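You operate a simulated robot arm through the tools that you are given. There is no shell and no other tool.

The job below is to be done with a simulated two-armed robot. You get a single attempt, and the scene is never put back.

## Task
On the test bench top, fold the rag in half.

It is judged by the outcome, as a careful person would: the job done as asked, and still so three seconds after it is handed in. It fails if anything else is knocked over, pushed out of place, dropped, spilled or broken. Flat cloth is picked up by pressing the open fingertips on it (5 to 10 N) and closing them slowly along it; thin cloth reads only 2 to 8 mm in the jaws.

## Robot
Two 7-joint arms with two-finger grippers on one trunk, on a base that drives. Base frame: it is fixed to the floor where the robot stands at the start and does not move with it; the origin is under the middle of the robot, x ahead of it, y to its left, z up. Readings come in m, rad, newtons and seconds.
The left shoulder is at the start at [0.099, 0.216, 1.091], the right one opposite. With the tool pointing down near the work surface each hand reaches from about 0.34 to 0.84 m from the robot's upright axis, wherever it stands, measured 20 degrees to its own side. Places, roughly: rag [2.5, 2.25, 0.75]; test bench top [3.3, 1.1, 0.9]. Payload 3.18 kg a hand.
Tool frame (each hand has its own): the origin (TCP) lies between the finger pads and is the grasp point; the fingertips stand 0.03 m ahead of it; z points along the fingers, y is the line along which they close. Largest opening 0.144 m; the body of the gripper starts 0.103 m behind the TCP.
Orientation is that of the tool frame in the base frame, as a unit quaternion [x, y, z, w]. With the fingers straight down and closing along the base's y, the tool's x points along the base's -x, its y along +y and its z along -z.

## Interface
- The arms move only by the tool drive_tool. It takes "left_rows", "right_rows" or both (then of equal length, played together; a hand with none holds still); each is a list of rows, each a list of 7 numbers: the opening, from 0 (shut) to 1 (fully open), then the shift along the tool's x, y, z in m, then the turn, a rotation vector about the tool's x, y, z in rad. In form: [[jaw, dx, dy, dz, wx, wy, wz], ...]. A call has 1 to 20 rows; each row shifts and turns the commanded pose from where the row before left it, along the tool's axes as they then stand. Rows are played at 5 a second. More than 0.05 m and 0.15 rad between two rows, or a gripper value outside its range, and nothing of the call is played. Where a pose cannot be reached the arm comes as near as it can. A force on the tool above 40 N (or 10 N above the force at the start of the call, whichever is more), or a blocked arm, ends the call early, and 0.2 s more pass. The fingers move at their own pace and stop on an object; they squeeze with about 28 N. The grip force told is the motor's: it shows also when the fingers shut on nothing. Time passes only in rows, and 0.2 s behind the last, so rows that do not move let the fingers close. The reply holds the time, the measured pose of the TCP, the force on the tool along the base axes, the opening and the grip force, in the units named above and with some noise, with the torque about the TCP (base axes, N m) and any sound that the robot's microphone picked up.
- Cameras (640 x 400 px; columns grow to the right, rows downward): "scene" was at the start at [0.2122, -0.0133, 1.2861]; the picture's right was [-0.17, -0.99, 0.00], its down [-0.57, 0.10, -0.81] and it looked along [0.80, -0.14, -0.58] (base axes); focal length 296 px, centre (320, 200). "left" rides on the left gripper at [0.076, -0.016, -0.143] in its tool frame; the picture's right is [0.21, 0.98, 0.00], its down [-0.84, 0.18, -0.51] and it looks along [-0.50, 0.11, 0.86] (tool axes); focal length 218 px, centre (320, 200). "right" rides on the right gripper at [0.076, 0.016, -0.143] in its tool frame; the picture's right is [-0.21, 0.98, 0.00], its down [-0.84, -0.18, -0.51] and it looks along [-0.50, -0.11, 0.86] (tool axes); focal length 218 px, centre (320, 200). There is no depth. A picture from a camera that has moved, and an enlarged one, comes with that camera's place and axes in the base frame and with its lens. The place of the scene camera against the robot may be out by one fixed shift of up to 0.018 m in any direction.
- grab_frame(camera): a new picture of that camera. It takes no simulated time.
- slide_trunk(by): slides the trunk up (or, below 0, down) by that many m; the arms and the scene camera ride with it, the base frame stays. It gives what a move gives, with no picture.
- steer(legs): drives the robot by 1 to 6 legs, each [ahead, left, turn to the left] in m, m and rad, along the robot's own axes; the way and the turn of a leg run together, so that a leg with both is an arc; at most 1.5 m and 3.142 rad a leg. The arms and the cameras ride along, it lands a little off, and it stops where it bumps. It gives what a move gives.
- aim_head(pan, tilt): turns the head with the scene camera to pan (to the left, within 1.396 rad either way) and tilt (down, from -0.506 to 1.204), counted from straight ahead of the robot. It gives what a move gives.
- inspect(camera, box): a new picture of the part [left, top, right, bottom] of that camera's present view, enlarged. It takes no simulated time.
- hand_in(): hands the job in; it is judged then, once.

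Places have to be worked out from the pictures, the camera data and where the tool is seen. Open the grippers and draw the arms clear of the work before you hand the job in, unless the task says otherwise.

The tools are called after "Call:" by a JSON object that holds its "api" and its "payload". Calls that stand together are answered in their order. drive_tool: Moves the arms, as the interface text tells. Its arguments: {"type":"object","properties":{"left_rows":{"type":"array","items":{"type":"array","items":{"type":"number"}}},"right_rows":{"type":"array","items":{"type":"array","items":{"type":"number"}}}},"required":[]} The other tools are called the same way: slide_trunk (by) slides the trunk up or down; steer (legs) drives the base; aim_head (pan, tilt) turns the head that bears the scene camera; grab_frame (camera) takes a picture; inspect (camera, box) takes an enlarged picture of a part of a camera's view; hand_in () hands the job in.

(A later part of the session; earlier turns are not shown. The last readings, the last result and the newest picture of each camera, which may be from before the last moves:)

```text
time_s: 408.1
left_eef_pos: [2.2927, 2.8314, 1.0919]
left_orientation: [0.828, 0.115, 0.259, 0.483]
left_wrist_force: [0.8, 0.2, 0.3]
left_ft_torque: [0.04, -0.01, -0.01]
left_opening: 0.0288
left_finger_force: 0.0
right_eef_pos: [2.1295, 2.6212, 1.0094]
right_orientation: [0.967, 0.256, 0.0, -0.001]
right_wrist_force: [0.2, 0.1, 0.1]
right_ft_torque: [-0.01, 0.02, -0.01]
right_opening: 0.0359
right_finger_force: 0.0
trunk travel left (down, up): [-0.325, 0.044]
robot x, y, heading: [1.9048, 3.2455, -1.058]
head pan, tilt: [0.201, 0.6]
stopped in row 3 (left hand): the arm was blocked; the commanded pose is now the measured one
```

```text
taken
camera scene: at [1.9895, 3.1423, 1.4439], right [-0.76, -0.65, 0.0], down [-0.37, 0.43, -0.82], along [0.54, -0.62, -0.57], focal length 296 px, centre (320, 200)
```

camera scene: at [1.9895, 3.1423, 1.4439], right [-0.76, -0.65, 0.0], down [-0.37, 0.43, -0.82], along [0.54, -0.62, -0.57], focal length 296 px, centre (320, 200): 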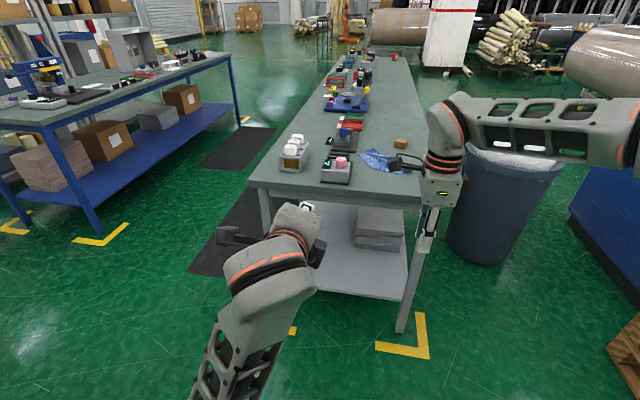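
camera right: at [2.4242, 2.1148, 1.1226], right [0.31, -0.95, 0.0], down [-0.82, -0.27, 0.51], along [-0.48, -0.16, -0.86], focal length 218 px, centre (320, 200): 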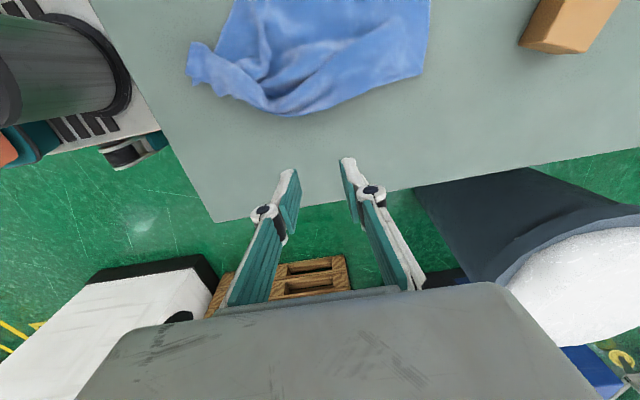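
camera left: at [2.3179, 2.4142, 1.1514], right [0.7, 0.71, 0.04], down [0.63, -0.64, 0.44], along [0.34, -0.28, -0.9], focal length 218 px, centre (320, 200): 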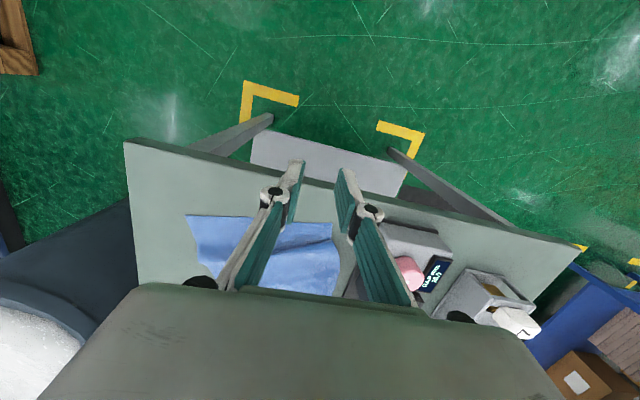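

Call:
{"api": "drive_tool", "payload": {"left_rows": [[0.2, 0, 0, 0, 0, 0, 0.1], [0.2, 0, 0, 0, 0, 0, 0.1], [0.2, 0, 0, 0, 0, 0, 0.1], [0.2, 0, 0, 0, 0, 0, 0.1], [0.2, 0, 0, 0, 0, 0, 0.1], [0.2, 0, 0, 0, 0, 0, 0.1]]}}

Call:
{"api": "grab_frame", "payload": {"camera": "scene"}}

```text
time_s: 409.5
left_eef_pos: [2.2889, 2.831, 1.0913]
left_orientation: [0.825, -0.137, 0.388, 0.387]
left_wrist_force: [-0.4, 0.0, 0.0]
left_ft_torque: [-0.02, 0.03, -0.02]
left_opening: 0.0291
left_finger_force: 0.0
right_eef_pos: [2.1289, 2.6207, 1.0085]
right_orientation: [0.967, 0.255, 0.0, -0.001]
right_wrist_force: [0.2, -0.8, -0.2]
right_ft_torque: [0.02, 0.0, -0.01]
right_opening: 0.036
right_finger_force: 0.0
trunk travel left (down, up): [-0.325, 0.044]
robot x, y, heading: [1.9008, 3.2409, -1.06]
head pan, tilt: [0.201, 0.6]
```

```text
taken
camera scene: at [1.9892, 3.1423, 1.444], right [-0.76, -0.65, 0.0], down [-0.37, 0.43, -0.83], along [0.54, -0.62, -0.56], focal length 296 px, centre (320, 200)
```

scene: 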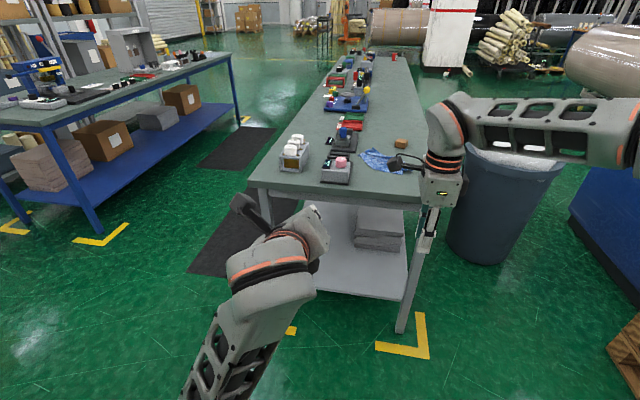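

I try another way to lift the elbow: turn the fingers to point right (inward), so the forearm comes in horizontally from the left.

Call:
{"api": "drive_tool", "payload": {"left_rows": [[0.2, 0, 0, 0, -0.086, -0.0935, 0], [0.2, 0, 0, 0, -0.086, -0.0935, 0], [0.2, 0, 0, 0, -0.086, -0.0935, 0], [0.2, 0, 0, 0, -0.086, -0.0935, 0], [0.2, 0, 0, 0, -0.086, -0.0935, 0], [0.2, 0, 0, 0, -0.086, -0.0935, 0], [0.2, 0, 0, 0, -0.086, -0.0935, 0], [0.2, 0, 0, 0, -0.086, -0.0935, 0]]}}

Call:
{"api": "grab_frame", "payload": {"camera": "scene"}}

```text
time_s: 411.3
left_eef_pos: [2.2892, 2.8298, 1.0936]
left_orientation: [0.732, -0.385, -0.002, 0.562]
left_wrist_force: [0.0, 0.4, 0.7]
left_ft_torque: [0.01, 0.02, -0.03]
left_opening: 0.0288
left_finger_force: 0.0
right_eef_pos: [2.1295, 2.6211, 1.0088]
right_orientation: [0.967, 0.255, 0.0, -0.001]
right_wrist_force: [0.4, 0.7, 0.3]
right_ft_torque: [0.01, -0.02, -0.03]
right_opening: 0.0359
right_finger_force: 0.0
trunk travel left (down, up): [-0.325, 0.044]
robot x, y, heading: [1.9051, 3.2446, -1.061]
head pan, tilt: [0.201, 0.6]
```

```text
taken
camera scene: at [1.9896, 3.1423, 1.4439], right [-0.76, -0.65, 0.0], down [-0.37, 0.43, -0.82], along [0.54, -0.62, -0.57], focal length 296 px, centre (320, 200)
```

scene: 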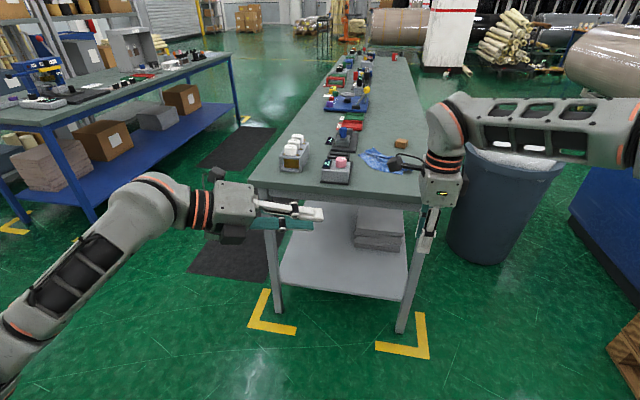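

Superb – no blocking, and the forearm now comes in from the left. I tip the fingers down step by step.

Call:
{"api": "drive_tool", "payload": {"left_rows": [[0.2, -0.005, -0.009, 0, 0.0888, -0.0463, 0], [0.2, -0.005, -0.009, 0, 0.0888, -0.0463, 0], [0.2, -0.005, -0.009, 0, 0.0888, -0.0463, 0], [0.2, -0.005, -0.009, 0, 0.0888, -0.0463, 0], [0.2, -0.005, -0.009, 0, 0.0888, -0.0463, 0]]}}

Call:
{"api": "grab_frame", "payload": {"camera": "scene"}}

```text
time_s: 412.5
left_eef_pos: [2.3011, 2.8559, 1.05]
left_orientation: [0.833, -0.438, 0.0, 0.338]
left_wrist_force: [-1.0, 0.3, 0.0]
left_ft_torque: [-0.01, -0.02, 0.03]
left_opening: 0.0289
left_finger_force: 0.0
right_eef_pos: [2.1299, 2.6203, 1.0084]
right_orientation: [0.967, 0.256, -0.001, 0.0]
right_wrist_force: [-0.4, 0.0, -0.3]
right_ft_torque: [0.02, 0.0, 0.0]
right_opening: 0.036
right_finger_force: 0.1
trunk travel left (down, up): [-0.325, 0.044]
robot x, y, heading: [1.9029, 3.2412, -1.062]
head pan, tilt: [0.201, 0.6]
```

```text
taken
camera scene: at [1.9889, 3.142, 1.4439], right [-0.76, -0.65, 0.0], down [-0.37, 0.43, -0.82], along [0.54, -0.62, -0.57], focal length 296 px, centre (320, 200)
```

scene: 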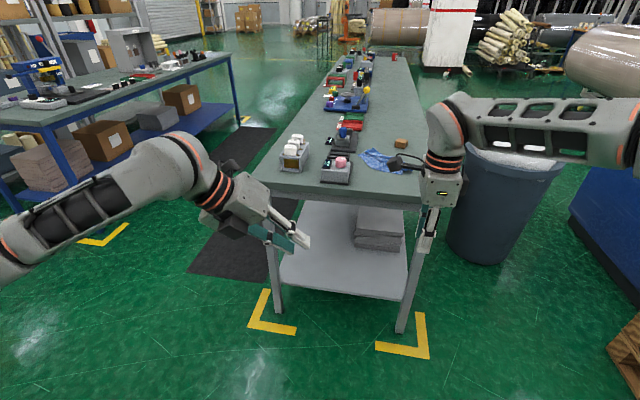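

The left arm now has its original posture (elbow out, forearm horizontal). I finish tipping down.

Call:
{"api": "drive_tool", "payload": {"left_rows": [[0.2, -0.005, -0.009, 0, 0.0888, -0.0463, 0], [0.2, -0.005, -0.009, 0, 0.0888, -0.0463, 0], [0.2, -0.005, -0.009, 0, 0.0888, -0.0463, 0], [0.2, 0, 0, 0, 0.0888, -0.0463, 0], [0.2, 0, 0, 0, 0.0888, -0.0463, 0], [0.2, 0, 0, 0, 0.0888, -0.0463, 0], [0.2, 0, 0, 0, 0.0888, -0.0463, 0]]}}

Call:
{"api": "grab_frame", "payload": {"camera": "scene"}}

```text
time_s: 414.1
left_eef_pos: [2.312, 2.8775, 1.0323]
left_orientation: [0.885, -0.465, 0.002, -0.004]
left_wrist_force: [-0.3, -0.6, -0.1]
left_ft_torque: [0.01, -0.03, 0.01]
left_opening: 0.0287
left_finger_force: 0.1
right_eef_pos: [2.128, 2.6206, 1.009]
right_orientation: [0.967, 0.256, -0.001, 0.0]
right_wrist_force: [-0.4, -1.0, -0.1]
right_ft_torque: [-0.01, -0.01, 0.01]
right_opening: 0.036
right_finger_force: 0.1
trunk travel left (down, up): [-0.325, 0.044]
robot x, y, heading: [1.9049, 3.2432, -1.058]
head pan, tilt: [0.201, 0.6]
```

```text
taken
camera scene: at [1.9885, 3.1417, 1.4439], right [-0.76, -0.65, 0.0], down [-0.37, 0.43, -0.83], along [0.54, -0.62, -0.56], focal length 296 px, centre (320, 200)
```

scene: 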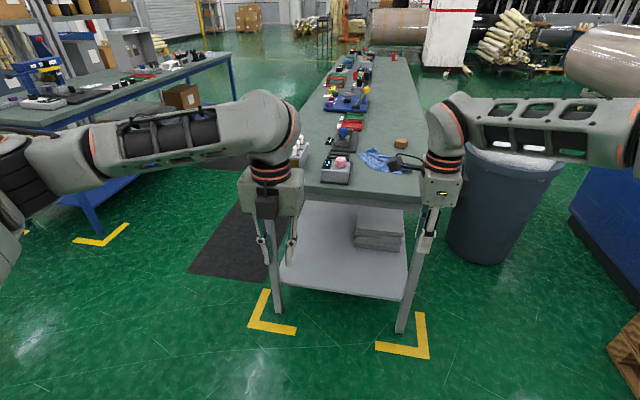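

The left arm is fully recovered and mirrors the right one. Its hand is yawed half a turn; I rotate it back toward the nominal yaw in two halves, watching the elbow.

Call:
{"api": "drive_tool", "payload": {"left_rows": [[0.2, 0, 0, 0, 0, 0, -0.145], [0.2, 0, 0, 0, 0, 0, -0.145], [0.2, 0, 0, 0, 0, 0, -0.145], [0.2, 0, 0, 0, 0, 0, -0.145], [0.2, 0, 0, 0, 0, 0, -0.145], [0.2, 0, 0, 0, 0, 0, -0.145], [0.2, 0, 0, 0, 0, 0, -0.145], [0.2, 0, 0, 0, 0, 0, -0.145], [0.2, 0, 0, 0, 0, 0, -0.145], [0.2, 0, 0, 0, 0, 0, -0.145], [0.2, 0, 0, 0, 0, 0, -0.145]]}}

Call:
{"api": "grab_frame", "payload": {"camera": "scene"}}

```text
time_s: 416.5
left_eef_pos: [2.3134, 2.8786, 1.0327]
left_orientation: [0.95, 0.311, 0.003, -0.002]
left_wrist_force: [0.5, 0.5, -0.2]
left_ft_torque: [-0.01, 0.01, 0.02]
left_opening: 0.0291
left_finger_force: 0.0
right_eef_pos: [2.1287, 2.6208, 1.0084]
right_orientation: [0.967, 0.255, 0.0, -0.001]
right_wrist_force: [-1.0, -0.1, -0.6]
right_ft_torque: [0.0, 0.0, 0.0]
right_opening: 0.036
right_finger_force: 0.0
trunk travel left (down, up): [-0.325, 0.044]
robot x, y, heading: [1.9005, 3.2417, -1.062]
head pan, tilt: [0.201, 0.6]
```

```text
taken
camera scene: at [1.9891, 3.1423, 1.444], right [-0.76, -0.65, 0.0], down [-0.37, 0.43, -0.83], along [0.54, -0.62, -0.56], focal length 296 px, centre (320, 200)
```

scene: 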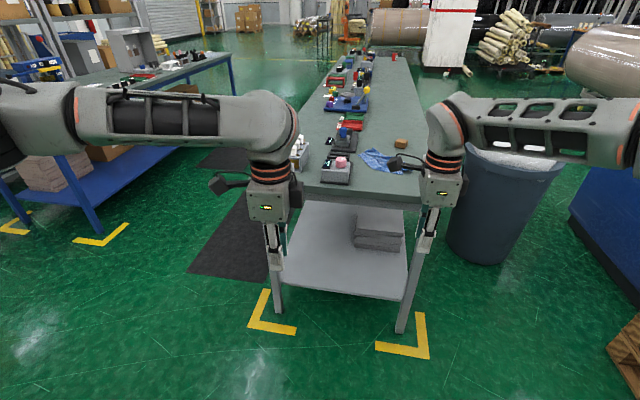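

Both hands now match (closing fore-aft, elbows out). I raise both hands 0.12 m and lower the trunk back to its original height, as that gave the best reach.

Call:
{"api": "drive_tool", "payload": {"left_rows": [[0.2, 0, 0, -0.03, 0, 0, 0], [0.2, 0, 0, -0.03, 0, 0, 0], [0.2, 0, 0, -0.03, 0, 0, 0], [0.2, 0, 0, -0.03, 0, 0, -0.06]], "right_rows": [[0.2, 0, 0, -0.03, 0, 0, 0], [0.2, 0, 0, -0.03, 0, 0, 0], [0.2, 0, 0, -0.03, 0, 0, 0], [0.2, 0, 0, -0.03, 0, 0, 0]]}}

Call:
{"api": "slide_trunk", "payload": {"by": -0.15}}

Call:
{"api": "aim_head", "payload": {"pan": 0.0, "tilt": 0.6}}

Call:
{"api": "grab_frame", "payload": {"camera": "scene"}}

```text
time_s: 417.5
left_eef_pos: [2.3112, 2.8776, 1.154]
left_orientation: [0.941, 0.338, 0.005, -0.002]
left_wrist_force: [0.5, 0.6, -0.5]
left_ft_torque: [-0.05, -0.02, -0.03]
left_opening: 0.0286
left_finger_force: 0.1
right_eef_pos: [2.1287, 2.6211, 1.129]
right_orientation: [0.967, 0.255, 0.0, 0.001]
right_wrist_force: [0.8, 0.1, 0.1]
right_ft_torque: [-0.02, 0.03, -0.01]
right_opening: 0.0287
right_finger_force: 0.0
trunk travel left (down, up): [-0.325, 0.044]
robot x, y, heading: [1.9029, 3.2462, -1.059]
head pan, tilt: [0.201, 0.6]
```

```text
time_s: 419.2
left_eef_pos: [2.3122, 2.8788, 1.0051]
left_orientation: [0.942, 0.337, 0.005, -0.001]
left_wrist_force: [-0.8, 0.2, 0.1]
left_ft_torque: [-0.04, -0.05, 0.0]
left_opening: 0.0287
left_finger_force: 0.1
right_eef_pos: [2.1287, 2.622, 0.9806]
right_orientation: [0.967, 0.256, 0.0, 0.001]
right_wrist_force: [0.4, 0.5, 0.5]
right_ft_torque: [-0.02, -0.04, 0.01]
right_opening: 0.0288
right_finger_force: 0.0
trunk travel left (down, up): [-0.175, 0.194]
robot x, y, heading: [1.9038, 3.2435, -1.062]
head pan, tilt: [0.201, 0.6]
```

```text
time_s: 419.9
left_eef_pos: [2.3122, 2.877, 1.0024]
left_orientation: [0.942, 0.337, 0.004, -0.001]
left_wrist_force: [-0.8, -0.5, -0.5]
left_ft_torque: [0.02, 0.0, -0.01]
left_opening: 0.0288
left_finger_force: 0.0
right_eef_pos: [2.1295, 2.621, 0.9797]
right_orientation: [0.967, 0.256, 0.0, -0.001]
right_wrist_force: [0.8, 0.9, 0.5]
right_ft_torque: [0.01, 0.02, -0.01]
right_opening: 0.0288
right_finger_force: 0.0
trunk travel left (down, up): [-0.175, 0.194]
robot x, y, heading: [1.9049, 3.2413, -1.054]
head pan, tilt: [0.0, 0.6]
```

```text
taken
camera scene: at [2.0127, 3.0643, 1.2881], right [-0.87, -0.49, 0.0], down [-0.28, 0.49, -0.83], along [0.4, -0.72, -0.56], focal length 296 px, centre (320, 200)
```

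scene: 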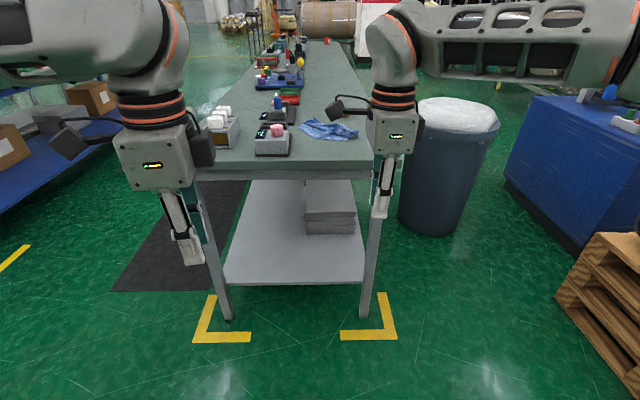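

Call:
{"api": "inspect", "payload": {"camera": "scene", "box": [200, 90, 400, 190]}}

```text
3.20 times, centred on (300, 140) of scene
camera zoom: at [2.0127, 3.0643, 1.2881], right [-0.87, -0.49, 0.0], down [-0.28, 0.49, -0.83], along [0.4, -0.72, -0.56], focal length 946 px, centre (384, 392)
```

zoom: 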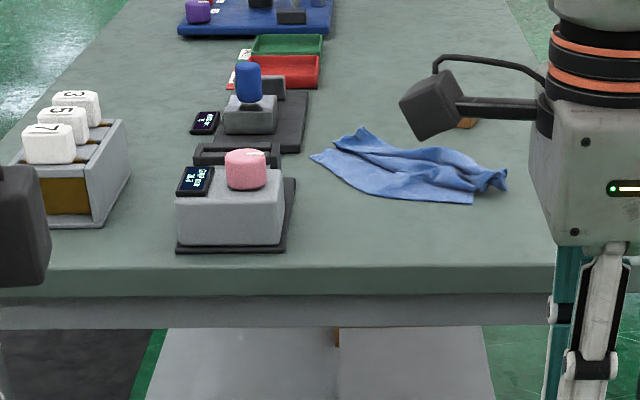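

Both arms are fine now. I raise both hands a bit more, turn both back to closing sideways, and drive up to the bench.

Call:
{"api": "drive_tool", "payload": {"left_rows": [[0.2, 0, 0, -0.025, 0, 0, -0.127], [0.2, 0, 0, -0.025, 0, 0, -0.127], [0.2, 0, 0, -0.025, 0, 0, -0.127], [0.2, 0, 0, 0, 0, 0, -0.127], [0.2, 0, 0, 0, 0, 0, -0.127], [0.2, 0, 0, 0, 0, 0, -0.127], [0.2, 0, 0, 0, 0, 0, -0.127], [0.2, 0, 0, 0, 0, 0, -0.127], [0.2, 0, 0, 0, 0, 0, -0.127], [0.2, 0, 0, 0, 0, 0, -0.127], [0.2, 0, 0, 0, 0, 0, -0.127]], "right_rows": [[0.2, 0, 0, -0.025, 0, 0, -0.1428], [0.2, 0, 0, -0.025, 0, 0, -0.1428], [0.2, 0, 0, -0.025, 0, 0, -0.1428], [0.2, 0, 0, 0, 0, 0, -0.1428], [0.2, 0, 0, 0, 0, 0, -0.1428], [0.2, 0, 0, 0, 0, 0, -0.1428], [0.2, 0, 0, 0, 0, 0, -0.1428], [0.2, 0, 0, 0, 0, 0, -0.1428], [0.2, 0, 0, 0, 0, 0, -0.1428], [0.2, 0, 0, 0, 0, 0, -0.1428], [0.2, 0, 0, 0, 0, 0, -0.1428]]}}

Call:
{"api": "steer", "payload": {"legs": [[0.7, 0, 0]]}}

Call:
{"api": "aim_head", "payload": {"pan": 0.0, "tilt": 0.9}}

Call:
{"api": "grab_frame", "payload": {"camera": "scene"}}

Call:
{"api": "grab_frame", "payload": {"camera": "right"}}

Call:
{"api": "grab_frame", "payload": {"camera": "left"}}

```text
time_s: 422.3
left_eef_pos: [2.3102, 2.8772, 1.0788]
left_orientation: [0.503, 0.864, 0.004, 0.001]
left_wrist_force: [-1.1, 0.3, 0.2]
left_ft_torque: [0.01, 0.01, 0.0]
left_opening: 0.0287
left_finger_force: 0.1
right_eef_pos: [2.1294, 2.6195, 1.0547]
right_orientation: [0.502, 0.865, 0.001, -0.001]
right_wrist_force: [-0.1, 0.1, -1.0]
right_ft_torque: [-0.02, 0.0, 0.0]
right_opening: 0.0289
right_finger_force: 0.2
trunk travel left (down, up): [-0.175, 0.194]
robot x, y, heading: [1.9016, 3.2478, -1.058]
head pan, tilt: [0.0, 0.6]
```

```text
time_s: 426.2
left_eef_pos: [2.6567, 2.2669, 1.078]
left_orientation: [0.502, 0.865, 0.004, 0.001]
left_wrist_force: [-0.4, -0.1, 0.5]
left_ft_torque: [0.02, 0.0, -0.03]
left_opening: 0.029
left_finger_force: 0.1
right_eef_pos: [2.4746, 2.0104, 1.0533]
right_orientation: [0.502, 0.865, 0.0, -0.001]
right_wrist_force: [0.7, -0.5, 0.0]
right_ft_torque: [0.02, 0.0, -0.01]
right_opening: 0.0284
right_finger_force: 0.1
trunk travel left (down, up): [-0.175, 0.194]
robot x, y, heading: [2.2467, 2.6337, -1.06]
head pan, tilt: [0.0, 0.6]
```

```text
time_s: 427.0
left_eef_pos: [2.6568, 2.2671, 1.0774]
left_orientation: [0.502, 0.865, 0.004, 0.001]
left_wrist_force: [0.3, 0.1, -0.3]
left_ft_torque: [-0.03, 0.0, -0.02]
left_opening: 0.0288
left_finger_force: 0.1
right_eef_pos: [2.4745, 2.0105, 1.0547]
right_orientation: [0.502, 0.865, 0.0, -0.001]
right_wrist_force: [0.2, 0.2, -0.6]
right_ft_torque: [0.0, -0.01, 0.03]
right_opening: 0.0287
right_finger_force: 0.2
trunk travel left (down, up): [-0.175, 0.194]
robot x, y, heading: [2.2475, 2.6328, -1.056]
head pan, tilt: [0.0, 0.901]
```

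```text
taken
camera scene: at [2.3502, 2.4654, 1.2634], right [-0.87, -0.49, 0.0], down [-0.39, 0.68, -0.62], along [0.31, -0.54, -0.78], focal length 296 px, centre (320, 200)
```

scene: 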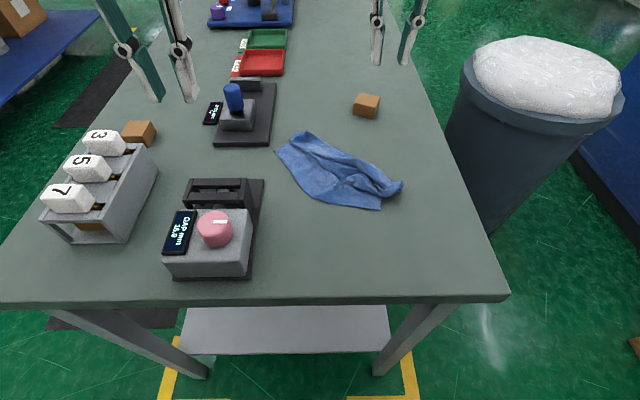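

```text
taken
camera right: at [2.451, 2.0846, 1.1969], right [0.95, 0.3, 0.0], down [0.26, -0.82, 0.51], along [0.15, -0.48, -0.86], focal length 218 px, centre (320, 200)
```

right: 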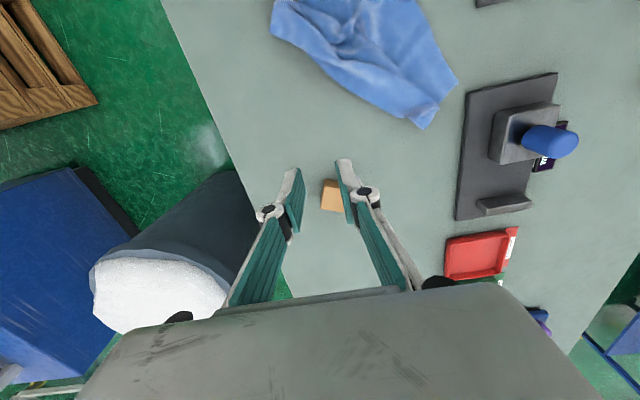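

```text
taken
camera left: at [2.6034, 2.3248, 1.2202], right [0.75, 0.67, 0.01], down [0.57, -0.65, 0.51], along [0.34, -0.37, -0.86], focal length 218 px, centre (320, 200)
```

left: 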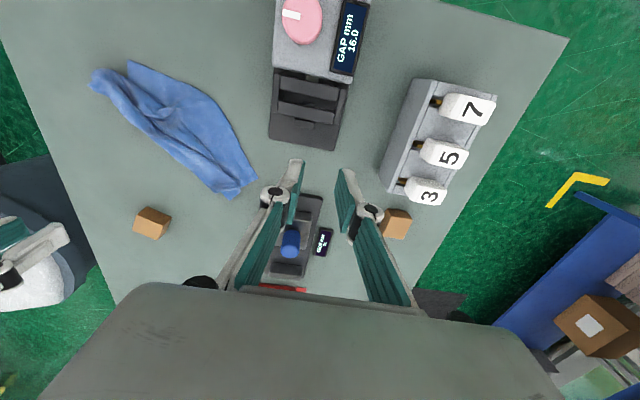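

Now with both hands available I look closely at the rag.

Call:
{"api": "inspect", "payload": {"camera": "scene", "box": [255, 110, 425, 230]}}

Call:
{"api": "inspect", "payload": {"camera": "left", "box": [70, 40, 290, 220]}}

```text
3.33 times, centred on (340, 170) of scene
camera zoom: at [2.3502, 2.4654, 1.2634], right [-0.87, -0.49, 0.0], down [-0.39, 0.68, -0.62], along [0.31, -0.54, -0.78], focal length 985 px, centre (253, 300)
```

zoom: 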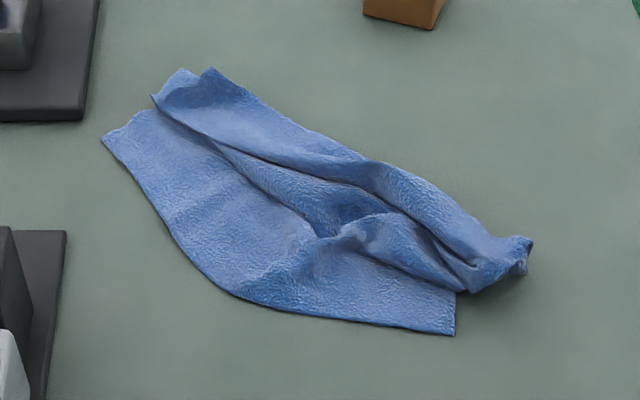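

```text
2.22 times, centred on (180, 130) of left
camera zoom: at [2.6034, 2.3248, 1.2202], right [0.75, 0.67, 0.01], down [0.57, -0.65, 0.51], along [0.34, -0.37, -0.86], focal length 485 px, centre (631, 356)
```

zoom: 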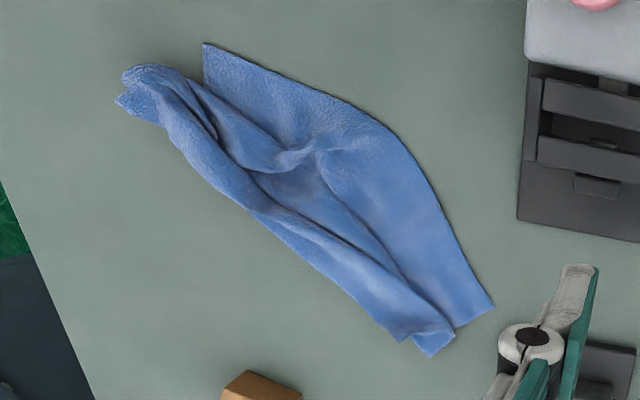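

Corners now: far-left (0.63,0.09), near-left (0.487,-0.098), near-right bundle (0.53,-0.15), far-right tip (0.675,0.045). I bring the right hand over the far-right tip to unfold the rag first.

Call:
{"api": "drive_tool", "payload": {"right_rows": [[0.25, -0.003, 0.035, 0, 0, 0, 0], [0.25, -0.003, 0.035, 0, 0, 0, 0], [0.25, -0.003, 0.035, 0, 0, 0, 0], [0.25, -0.003, 0.035, 0.01, 0, 0, 0], [0.25, 0, 0.01, 0.03, 0, 0, 0], [0.25, 0, 0, 0.03, 0, 0, 0]]}}

Call:
{"api": "grab_frame", "payload": {"camera": "right"}}

Call:
{"api": "inspect", "payload": {"camera": "right", "box": [220, 60, 420, 210]}}

```text
time_s: 428.4
left_eef_pos: [2.6573, 2.2662, 1.0762]
left_orientation: [0.502, 0.865, 0.005, 0.0]
left_wrist_force: [-0.7, -1.3, -0.2]
left_ft_torque: [0.05, 0.01, 0.0]
left_opening: 0.0286
left_finger_force: 0.1
right_eef_pos: [2.5991, 2.067, 0.9872]
right_orientation: [0.504, 0.864, 0.003, 0.0]
right_wrist_force: [0.7, -0.3, -0.6]
right_ft_torque: [0.0, -0.02, 0.01]
right_opening: 0.0359
right_finger_force: 0.0
right hand out of reach, approached as far as the arm can: row 4
trunk travel left (down, up): [-0.175, 0.194]
robot x, y, heading: [2.2453, 2.6316, -1.057]
head pan, tilt: [0.0, 0.901]
```

```text
taken
camera right: at [2.5758, 2.1409, 1.1295], right [0.95, 0.3, 0.0], down [0.26, -0.82, 0.5], along [0.15, -0.48, -0.86], focal length 218 px, centre (320, 200)
```

right: 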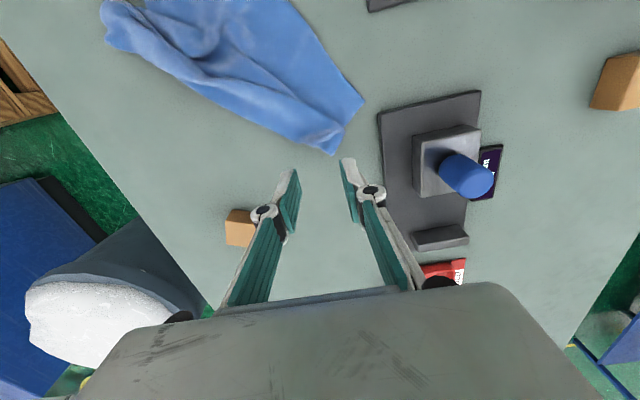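

```text
2.67 times, centred on (320, 135) of right
camera zoom: at [2.5758, 2.1409, 1.1295], right [0.95, 0.3, 0.0], down [0.26, -0.82, 0.5], along [0.15, -0.48, -0.86], focal length 582 px, centre (320, 373)
```

zoom: 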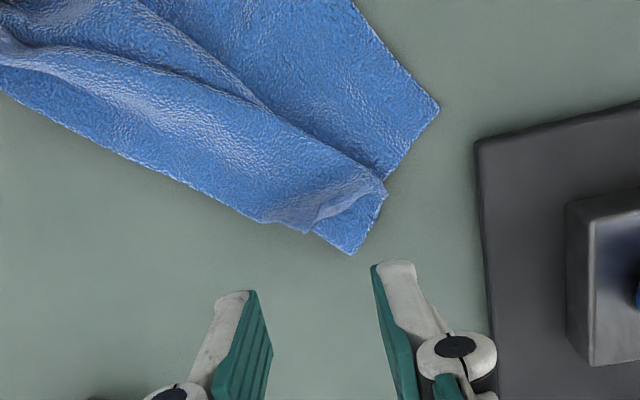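

The lapped far-right tip is right below. I straddle it, go down to just above the cloth and close on it.

Call:
{"api": "drive_tool", "payload": {"right_rows": [[0.27, 0.003, 0.006, 0.03, 0, 0, 0], [0.27, 0.002, 0.005, 0.03, 0, 0, 0], [0.27, 0, 0, 0.025, 0, 0, 0], [0.27, 0, 0, 0.006, 0, 0, 0], [0.2, 0, 0, 0, 0, 0, 0], [0.14, 0, 0, 0, 0, 0, 0], [0.08, 0, 0, 0, 0, 0, 0], [0.04, 0, 0, 0, 0, 0, 0], [0, 0, 0, 0, 0, 0, 0], [0, 0, 0, 0, 0, 0, 0]]}}

Call:
{"api": "inspect", "payload": {"camera": "right", "box": [220, 60, 420, 210]}}

```text
time_s: 430.6
left_eef_pos: [2.6571, 2.268, 1.0764]
left_orientation: [0.502, 0.865, 0.003, 0.001]
left_wrist_force: [-0.1, -0.2, -0.4]
left_ft_torque: [-0.02, -0.01, -0.01]
left_opening: 0.0288
left_finger_force: 0.0
right_eef_pos: [2.6061, 2.0789, 0.8966]
right_orientation: [0.502, 0.865, 0.001, 0.001]
right_wrist_force: [0.7, -0.8, 1.6]
right_ft_torque: [-0.02, 0.01, -0.02]
right_opening: 0.0052
right_finger_force: 38.2
trunk travel left (down, up): [-0.175, 0.194]
robot x, y, heading: [2.2502, 2.6339, -1.053]
head pan, tilt: [0.0, 0.901]
```

```text
2.67 times, centred on (320, 135) of right
camera zoom: at [2.5826, 2.1539, 1.0391], right [0.95, 0.3, 0.0], down [0.26, -0.82, 0.51], along [0.15, -0.48, -0.86], focal length 582 px, centre (320, 373)
```

zoom: 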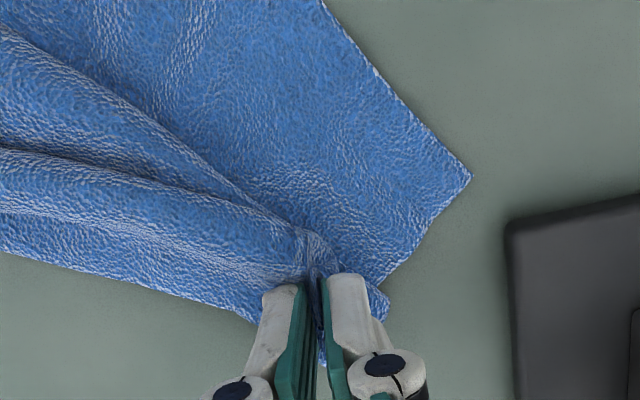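

Gripped. I lift it 5 cm and carry it to the right.

Call:
{"api": "drive_tool", "payload": {"right_rows": [[0, 0, 0, -0.02, 0, 0, 0], [0, 0, -0.005, -0.025, 0, 0, 0], [0, 0, -0.015, -0.02, 0, 0, 0], [0, 0, -0.02, 0, 0, 0, 0], [0, 0, -0.02, 0, 0, 0, 0], [0, 0, -0.02, 0, 0, 0, 0]]}}

Call:
{"api": "grab_frame", "payload": {"camera": "scene"}}

Call:
{"api": "grab_frame", "payload": {"camera": "left"}}

```text
time_s: 432.0
left_eef_pos: [2.6555, 2.2668, 1.0773]
left_orientation: [0.503, 0.864, 0.004, 0.001]
left_wrist_force: [0.4, -0.7, -0.2]
left_ft_torque: [-0.02, -0.03, 0.01]
left_opening: 0.0287
left_finger_force: 0.1
right_eef_pos: [2.5374, 2.0392, 0.9621]
right_orientation: [0.503, 0.864, 0.0, 0.0]
right_wrist_force: [-1.2, -0.6, 1.3]
right_ft_torque: [0.0, 0.03, 0.0]
right_opening: 0.0013
right_finger_force: 23.4
trunk travel left (down, up): [-0.175, 0.194]
robot x, y, heading: [2.2484, 2.6258, -1.055]
head pan, tilt: [0.0, 0.901]
```

```text
taken
camera scene: at [2.3498, 2.4651, 1.2633], right [-0.87, -0.49, 0.0], down [-0.39, 0.68, -0.62], along [0.31, -0.54, -0.78], focal length 296 px, centre (320, 200)
```

scene: 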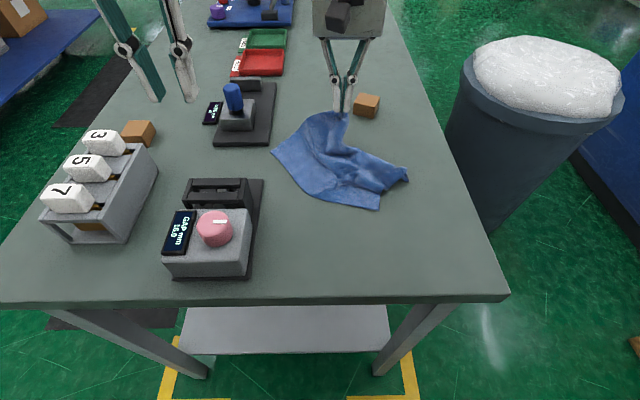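

```text
taken
camera left: at [2.6029, 2.3245, 1.2202], right [0.75, 0.67, 0.01], down [0.57, -0.65, 0.51], along [0.34, -0.37, -0.86], focal length 218 px, centre (320, 200)
```

left: 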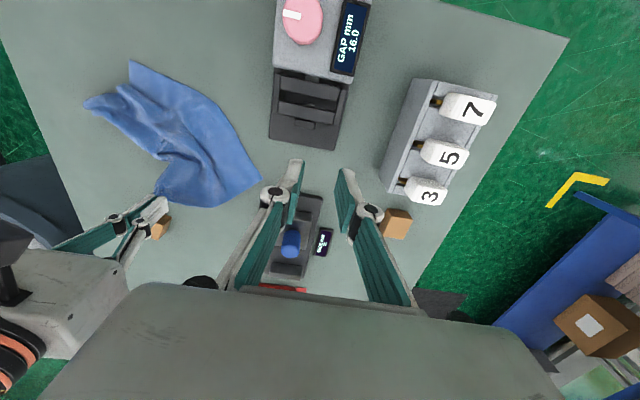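

The rag opens up. I move the right hand further right, and bring the left hand over the far-left corner.

Call:
{"api": "drive_tool", "payload": {"left_rows": [[0.18, -0.012, -0.006, 0, 0, 0, 0], [0.18, -0.03, -0.03, 0, 0, 0, 0], [0.18, -0.03, -0.03, 0, 0, 0, 0], [0.18, -0.025, -0.03, 0, 0, 0, 0], [0.18, 0, -0.012, 0.03, 0, 0, 0], [0.18, 0, 0, 0.04, 0, 0, 0]], "right_rows": [[0, 0, -0.02, 0, 0, 0, 0], [0, 0.002, -0.022, 0, 0, 0, 0], [0, 0.002, -0.022, 0.005, 0, 0, 0], [0, 0.002, -0.022, 0.008, 0, 0, 0], [0, 0, -0.01, 0.01, 0, 0, 0], [0, 0, 0, 0.005, 0, 0, 0]]}}

Call:
{"api": "grab_frame", "payload": {"camera": "left"}}

Call:
{"api": "grab_frame", "payload": {"camera": "scene"}}

```text
time_s: 433.4
left_eef_pos: [2.6117, 2.13, 1.0042]
left_orientation: [0.503, 0.864, 0.005, 0.002]
left_wrist_force: [-1.1, 0.1, 0.3]
left_ft_torque: [0.01, 0.01, 0.01]
left_opening: 0.0258
left_finger_force: 0.1
right_eef_pos: [2.4511, 1.9955, 0.9333]
right_orientation: [0.502, 0.865, 0.001, -0.001]
right_wrist_force: [0.4, 0.6, -1.7]
right_ft_torque: [0.02, 0.01, 0.01]
right_opening: 0.0024
right_finger_force: 24.9
trunk travel left (down, up): [-0.175, 0.194]
robot x, y, heading: [2.2452, 2.6333, -1.058]
head pan, tilt: [0.0, 0.901]
```

```text
taken
camera left: at [2.5598, 2.1854, 1.1473], right [0.75, 0.67, 0.01], down [0.57, -0.65, 0.51], along [0.34, -0.37, -0.86], focal length 218 px, centre (320, 200)
```

left: 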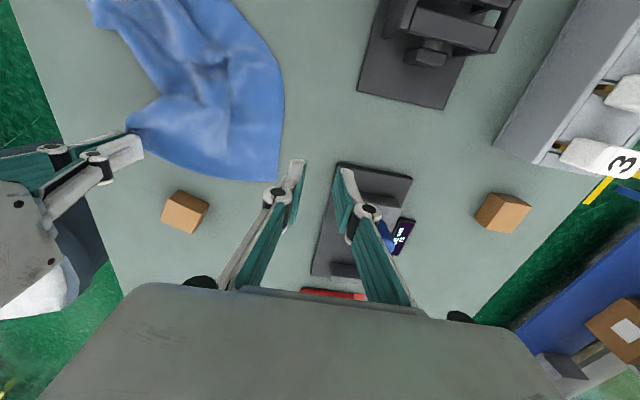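

```text
taken
camera scene: at [2.351, 2.4644, 1.2629], right [-0.87, -0.49, 0.0], down [-0.39, 0.68, -0.62], along [0.3, -0.54, -0.78], focal length 296 px, centre (320, 200)
```

scene: 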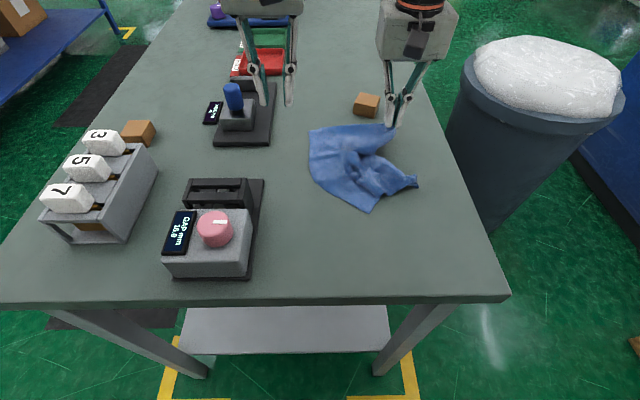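

The rag unrolled and moved away from the fixtures: far-left corner now at (0.685,0.026). I pin that corner with the closed left fingertips, so the right hand can stretch the far edge.

Call:
{"api": "drive_tool", "payload": {"left_rows": [[0, -0.018, -0.018, 0, 0, 0, 0], [0, -0.018, -0.018, 0.02, 0, 0, 0], [0, -0.016, -0.017, 0.03, 0, 0, 0], [0, 0, 0, 0.04, 0, 0, 0], [0, 0, 0, 0.02, 0, 0, 0], [0, 0, 0, 0.003, 0, 0, 0]], "right_rows": [[0, 0, 0, 0, 0, 0, 0], [0, 0, 0, 0, 0, 0, 0], [0, 0, 0, 0, 0, 0, 0], [0, 0, 0, 0, 0, 0, 0], [0, 0, 0, 0, 0, 0, 0], [0, 0, 0, 0, 0, 0, 0]]}}

Call:
{"api": "grab_frame", "payload": {"camera": "left"}}

```text
time_s: 434.8
left_eef_pos: [2.592, 2.0594, 0.8938]
left_orientation: [0.502, 0.865, 0.004, 0.001]
left_wrist_force: [0.5, -0.4, 0.1]
left_ft_torque: [0.03, 0.02, 0.02]
left_opening: 0.0004
left_finger_force: 28.5
right_eef_pos: [2.4506, 1.9963, 0.9345]
right_orientation: [0.502, 0.865, 0.0, -0.001]
right_wrist_force: [-0.3, 0.2, -1.6]
right_ft_torque: [-0.05, 0.02, 0.02]
right_opening: 0.0041
right_finger_force: 26.4
trunk travel left (down, up): [-0.175, 0.194]
robot x, y, heading: [2.2488, 2.6343, -1.055]
head pan, tilt: [0.0, 0.901]
```

```text
taken
camera left: at [2.5388, 2.116, 1.0357], right [0.75, 0.67, 0.01], down [0.57, -0.65, 0.51], along [0.34, -0.37, -0.86], focal length 218 px, centre (320, 200)
```

left: 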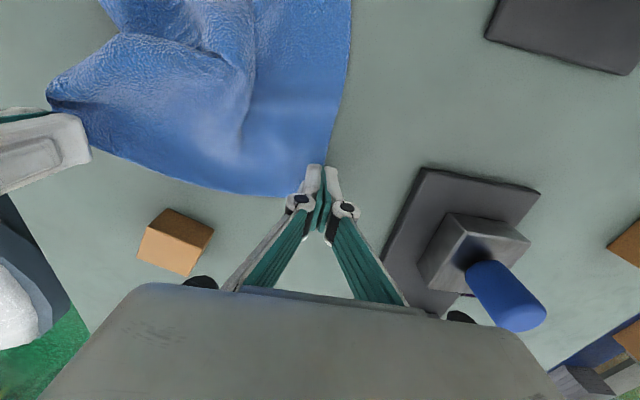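

Call:
{"api": "drive_tool", "payload": {"left_rows": [[0, 0.003, -0.006, 0, 0, 0, 0], [0, 0.003, -0.006, 0, 0, 0, 0], [0, 0, 0, 0.003, 0, 0, 0], [0, 0, 0, 0.002, 0, 0, 0], [0, 0, 0, 0, 0, 0, 0]], "right_rows": [[0, 0, -0.012, 0, 0, 0, 0], [0, 0, -0.012, 0, 0, 0, 0], [0, 0, 0, 0, 0, 0, 0], [0, 0, 0, 0, 0, 0, 0], [0, 0, 0, 0, 0, 0, 0]]}}

Call:
{"api": "grab_frame", "payload": {"camera": "left"}}

```text
time_s: 436.0
left_eef_pos: [2.5777, 2.0587, 0.8884]
left_orientation: [0.502, 0.865, 0.004, 0.001]
left_wrist_force: [0.2, -0.6, 0.1]
left_ft_torque: [-0.01, 0.0, -0.01]
left_opening: 0.0
left_finger_force: 28.0
right_eef_pos: [2.43, 1.9844, 0.9347]
right_orientation: [0.502, 0.865, 0.0, -0.001]
right_wrist_force: [0.3, 1.5, 2.2]
right_ft_torque: [0.03, -0.02, 0.0]
right_opening: 0.0011
right_finger_force: 22.5
trunk travel left (down, up): [-0.175, 0.194]
robot x, y, heading: [2.2512, 2.6319, -1.054]
head pan, tilt: [0.0, 0.901]
```

```text
taken
camera left: at [2.5251, 2.1157, 1.0307], right [0.75, 0.67, 0.01], down [0.57, -0.65, 0.51], along [0.34, -0.37, -0.86], focal length 218 px, centre (320, 200)
```

left: 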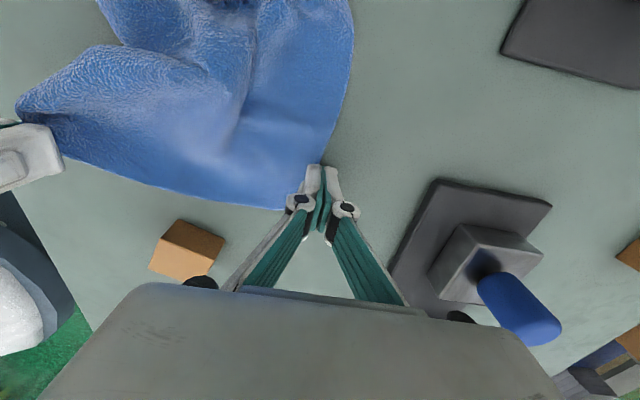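

I pin the rag's left side further back instead (about f 0.55), where both hands have room, and then let the right hand stretch the far edge to the right.

Call:
{"api": "drive_tool", "payload": {"left_rows": [[0, 0, 0, -0.03, 0, 0, 0], [0, 0.04, -0.006, 0, 0, 0, 0], [0, 0.04, -0.006, 0, 0, 0, 0], [0, 0.03, -0.004, 0, 0, 0, 0], [0, 0, 0, 0.02, 0, 0, 0], [0, 0, 0, 0.008, 0, 0, 0], [0, 0, 0, 0.002, 0, 0, 0]]}}

Call:
{"api": "grab_frame", "payload": {"camera": "left"}}

Call:
{"api": "grab_frame", "payload": {"camera": "scene"}}

```text
time_s: 437.6
left_eef_pos: [2.5096, 2.1471, 0.8876]
left_orientation: [0.502, 0.865, 0.004, 0.001]
left_wrist_force: [-0.5, 0.1, 3.2]
left_ft_torque: [0.01, 0.0, -0.01]
left_opening: 0.0
left_finger_force: 28.6
right_eef_pos: [2.43, 1.9847, 0.9363]
right_orientation: [0.501, 0.865, 0.0, 0.0]
right_wrist_force: [-0.2, 0.0, -1.3]
right_ft_torque: [0.0, -0.01, 0.0]
right_opening: 0.0042
right_finger_force: 25.3
trunk travel left (down, up): [-0.175, 0.194]
robot x, y, heading: [2.2461, 2.6309, -1.061]
head pan, tilt: [0.0, 0.901]
```

```text
taken
camera left: at [2.457, 2.2039, 1.0305], right [0.75, 0.67, 0.01], down [0.57, -0.65, 0.51], along [0.34, -0.37, -0.86], focal length 218 px, centre (320, 200)
```

left: 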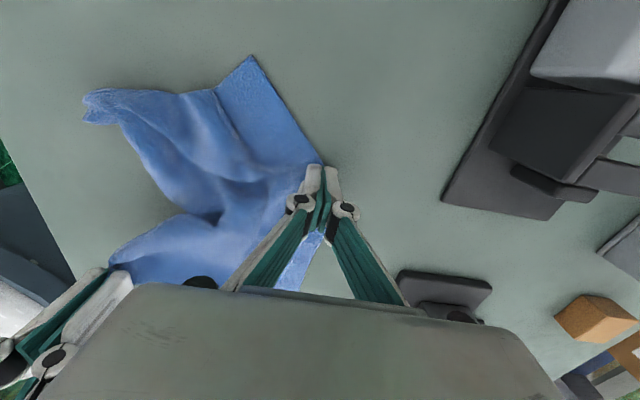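

```text
taken
camera scene: at [2.35, 2.4658, 1.2635], right [-0.87, -0.49, 0.0], down [-0.39, 0.68, -0.62], along [0.31, -0.54, -0.78], focal length 296 px, centre (320, 200)
```

scene: 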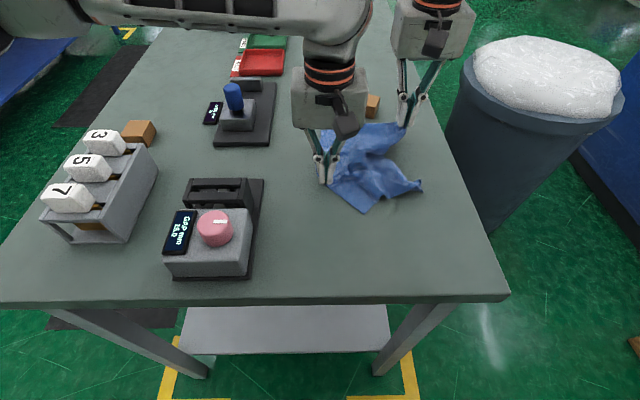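

Call:
{"api": "drive_tool", "payload": {"left_rows": [[0, 0, 0, -0.005, 0, 0, 0], [0, 0, -0.015, 0, 0, 0, 0], [0, 0, 0, 0.0055, 0, 0, 0], [0, 0, 0, 0.001, 0, 0, 0], [0, 0, 0, 0, 0, 0, 0], [0, 0, 0, 0, 0, 0, 0], [0, 0, 0, 0, 0, 0, 0], [0, 0, 0, 0, 0, 0, 0], [0, 0, 0, 0, 0, 0, 0]], "right_rows": [[0, 0, 0, 0, 0, 0, 0], [0, 0, 0, 0, 0, 0, 0], [0, 0, 0, 0, 0, 0, 0], [0, 0, 0, 0, 0, 0, 0], [0, -0.002, -0.012, 0.005, 0, 0, 0], [0, -0.002, -0.012, 0.005, 0, 0, 0], [0, -0.002, -0.012, 0.008, 0, 0, 0], [0, -0.002, -0.01, 0.008, 0, 0, 0], [0, 0, 0, 0.008, 0, 0, 0]]}}

Call:
{"api": "grab_frame", "payload": {"camera": "left"}}

Call:
{"api": "grab_frame", "payload": {"camera": "right"}}

```text
time_s: 439.6
left_eef_pos: [2.4957, 2.1399, 0.888]
left_orientation: [0.502, 0.865, 0.004, 0.002]
left_wrist_force: [-0.2, -3.8, 20.3]
left_ft_torque: [-0.23, -0.04, 0.02]
left_opening: 0.0002
left_finger_force: 27.9
right_eef_pos: [2.3927, 1.9554, 0.9016]
right_orientation: [0.502, 0.865, 0.0, 0.0]
right_wrist_force: [-0.1, -0.4, -1.4]
right_ft_torque: [-0.02, -0.03, 0.04]
right_opening: 0.0052
right_finger_force: 31.6
trunk travel left (down, up): [-0.175, 0.194]
robot x, y, heading: [2.2486, 2.6315, -1.06]
head pan, tilt: [0.0, 0.901]
```

```text
taken
camera left: at [2.4435, 2.1967, 1.0302], right [0.75, 0.67, 0.01], down [0.57, -0.64, 0.51], along [0.34, -0.38, -0.86], focal length 218 px, centre (320, 200)
```

left: 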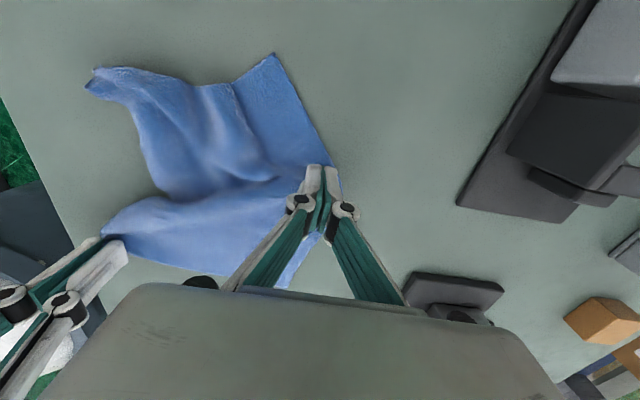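

```text
taken
camera right: at [2.3692, 2.0314, 1.0426], right [0.95, 0.3, 0.0], down [0.26, -0.82, 0.51], along [0.15, -0.48, -0.86], focal length 218 px, centre (320, 200)
```

right: 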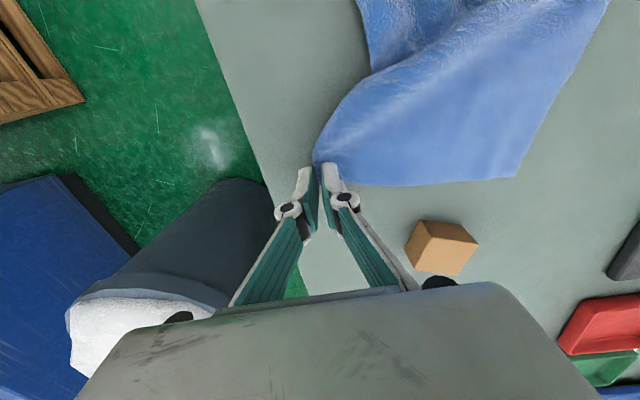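

Pinning works: the far edge is straight now. I release the right hand there and take the near-right corner next, still pinning with the left.

Call:
{"api": "drive_tool", "payload": {"left_rows": [[0, 0, 0, -0.0008, 0, 0, 0], [0, 0, 0, 0, 0, 0, 0], [0, 0, 0, 0, 0, 0, 0], [0, 0, 0, 0, 0, 0, 0], [0, 0, 0, 0, 0, 0, 0], [0, 0, 0, 0, 0, 0, 0], [0, 0, 0, 0, 0, 0, 0], [0, 0, 0, 0, 0, 0, 0], [0, 0, 0, 0, 0, 0, 0], [0, 0, 0, 0, 0, 0, 0]], "right_rows": [[0, 0, 0, 0.008, 0, 0, 0], [0.05, 0, 0, 0, 0, 0, 0], [0.12, 0, 0, 0, 0, 0, 0], [0.22, 0, 0, -0.005, 0, 0, 0], [0.25, 0, 0, -0.03, 0, 0, 0], [0.25, 0, 0, -0.03, 0, 0, 0], [0.25, 0.04, 0, 0, 0, 0, 0], [0.25, 0.04, 0, 0, 0, 0, 0], [0.25, 0.04, 0, 0, 0, 0, 0], [0.25, 0.035, 0, 0, 0, 0, 0]]}}

Call:
{"api": "grab_frame", "payload": {"camera": "right"}}

Call:
{"api": "grab_frame", "payload": {"camera": "scene"}}

```text
time_s: 441.8
left_eef_pos: [2.4957, 2.1411, 0.8884]
left_orientation: [0.502, 0.865, 0.004, 0.002]
left_wrist_force: [0.8, -2.5, 24.6]
left_ft_torque: [-0.21, -0.03, 0.01]
left_opening: 0.0001
left_finger_force: 28.5
right_eef_pos: [2.315, 2.0917, 0.9593]
right_orientation: [0.503, 0.865, -0.001, 0.001]
right_wrist_force: [-0.2, 0.2, -1.0]
right_ft_torque: [-0.01, 0.0, 0.01]
right_opening: 0.0359
right_finger_force: 0.1
trunk travel left (down, up): [-0.175, 0.194]
robot x, y, heading: [2.2453, 2.6331, -1.051]
head pan, tilt: [0.0, 0.901]
```

```text
taken
camera right: at [2.292, 2.1663, 1.1005], right [0.95, 0.3, 0.0], down [0.26, -0.82, 0.51], along [0.15, -0.48, -0.86], focal length 218 px, centre (320, 200)
```

right: 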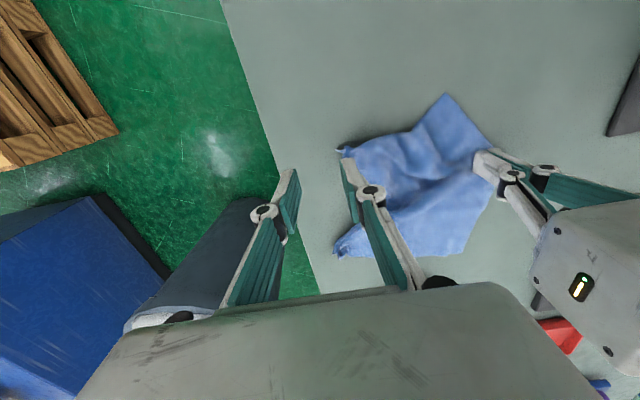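

```text
taken
camera scene: at [2.3494, 2.4665, 1.2637], right [-0.87, -0.49, 0.0], down [-0.38, 0.68, -0.62], along [0.31, -0.54, -0.78], focal length 296 px, centre (320, 200)
```

scene: 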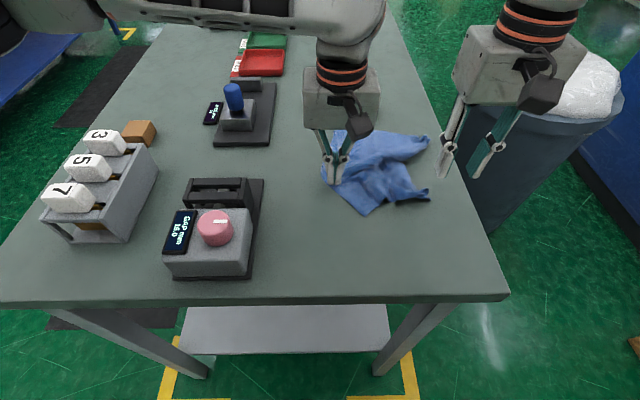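

I move the left pin forward onto the far half, so the right hand has room at the near corners.

Call:
{"api": "drive_tool", "payload": {"left_rows": [[0, 0, 0, -0.03, 0, 0, 0], [0, -0.035, -0.012, 0, 0, 0, 0], [0, -0.035, -0.012, 0, 0, 0, 0], [0, -0.033, -0.01, 0, 0, 0, 0], [0, 0, 0, 0.025, 0, 0, 0], [0, 0, 0, 0.004, 0, 0, 0], [0, 0, 0, 0.001, 0, 0, 0]]}}

Call:
{"api": "grab_frame", "payload": {"camera": "right"}}

```text
time_s: 443.4
left_eef_pos: [2.5185, 2.0328, 0.8881]
left_orientation: [0.502, 0.865, 0.004, 0.001]
left_wrist_force: [1.2, -0.5, 3.7]
left_ft_torque: [-0.04, -0.02, 0.0]
left_opening: 0.0
left_finger_force: 28.1
right_eef_pos: [2.3153, 2.0897, 0.9579]
right_orientation: [0.501, 0.865, 0.0, 0.0]
right_wrist_force: [0.2, -0.1, -0.2]
right_ft_torque: [0.01, 0.0, 0.0]
right_opening: 0.036
right_finger_force: 0.2
trunk travel left (down, up): [-0.175, 0.194]
robot x, y, heading: [2.2457, 2.6341, -1.06]
head pan, tilt: [0.0, 0.901]
```

```text
taken
camera right: at [2.2929, 2.1652, 1.1003], right [0.95, 0.3, 0.0], down [0.26, -0.82, 0.51], along [0.15, -0.48, -0.86], focal length 218 px, centre (320, 200)
```

right: 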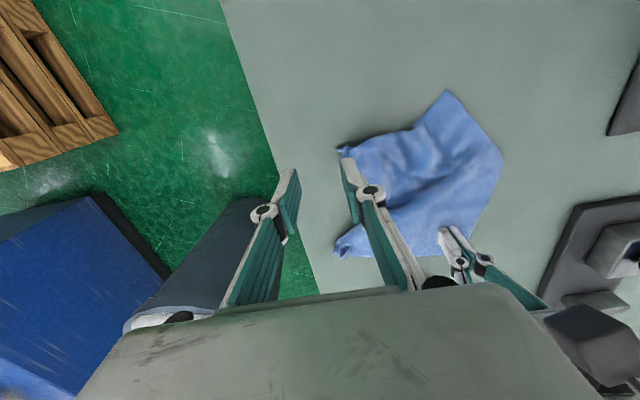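

Call:
{"api": "drive_tool", "payload": {"right_rows": [[0, 0, 0.022, 0.01, 0, 0, 0], [0, 0, 0.021, 0.02, 0, 0, 0], [0, 0, 0, 0.025, 0, 0, 0], [0, 0, 0, 0.01, 0, 0, 0], [0, 0, 0, 0.003, 0, 0, 0], [0, 0, 0, 0.001, 0, 0, 0]]}}

Call:
{"api": "inspect", "payload": {"camera": "right", "box": [200, 40, 440, 220]}}

```text
time_s: 444.8
left_eef_pos: [2.5189, 2.0326, 0.8876]
left_orientation: [0.502, 0.865, 0.005, 0.001]
left_wrist_force: [-0.4, -2.0, 9.0]
left_ft_torque: [-0.08, -0.01, -0.02]
left_opening: 0.0002
left_finger_force: 28.2
right_eef_pos: [2.3536, 2.1135, 0.8882]
right_orientation: [0.502, 0.865, 0.0, 0.0]
right_wrist_force: [-0.9, 0.2, 4.2]
right_ft_torque: [0.0, 0.03, -0.02]
right_opening: 0.0
right_finger_force: 28.3
trunk travel left (down, up): [-0.175, 0.194]
robot x, y, heading: [2.2499, 2.634, -1.057]
head pan, tilt: [0.0, 0.901]
```

```text
2.22 times, centred on (320, 130) of right
camera zoom: at [2.3304, 2.1864, 1.0313], right [0.95, 0.3, 0.0], down [0.26, -0.82, 0.51], along [0.15, -0.48, -0.86], focal length 485 px, centre (320, 356)
```

zoom: 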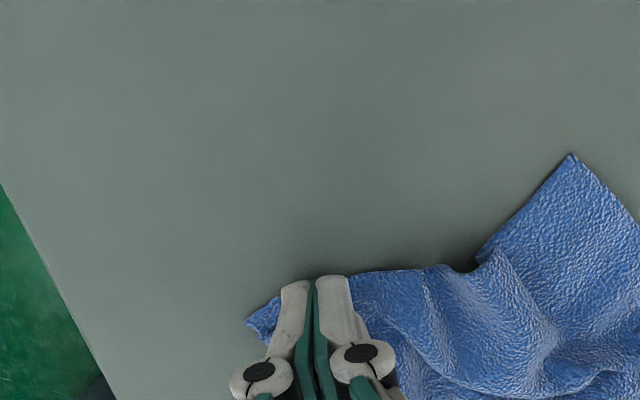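

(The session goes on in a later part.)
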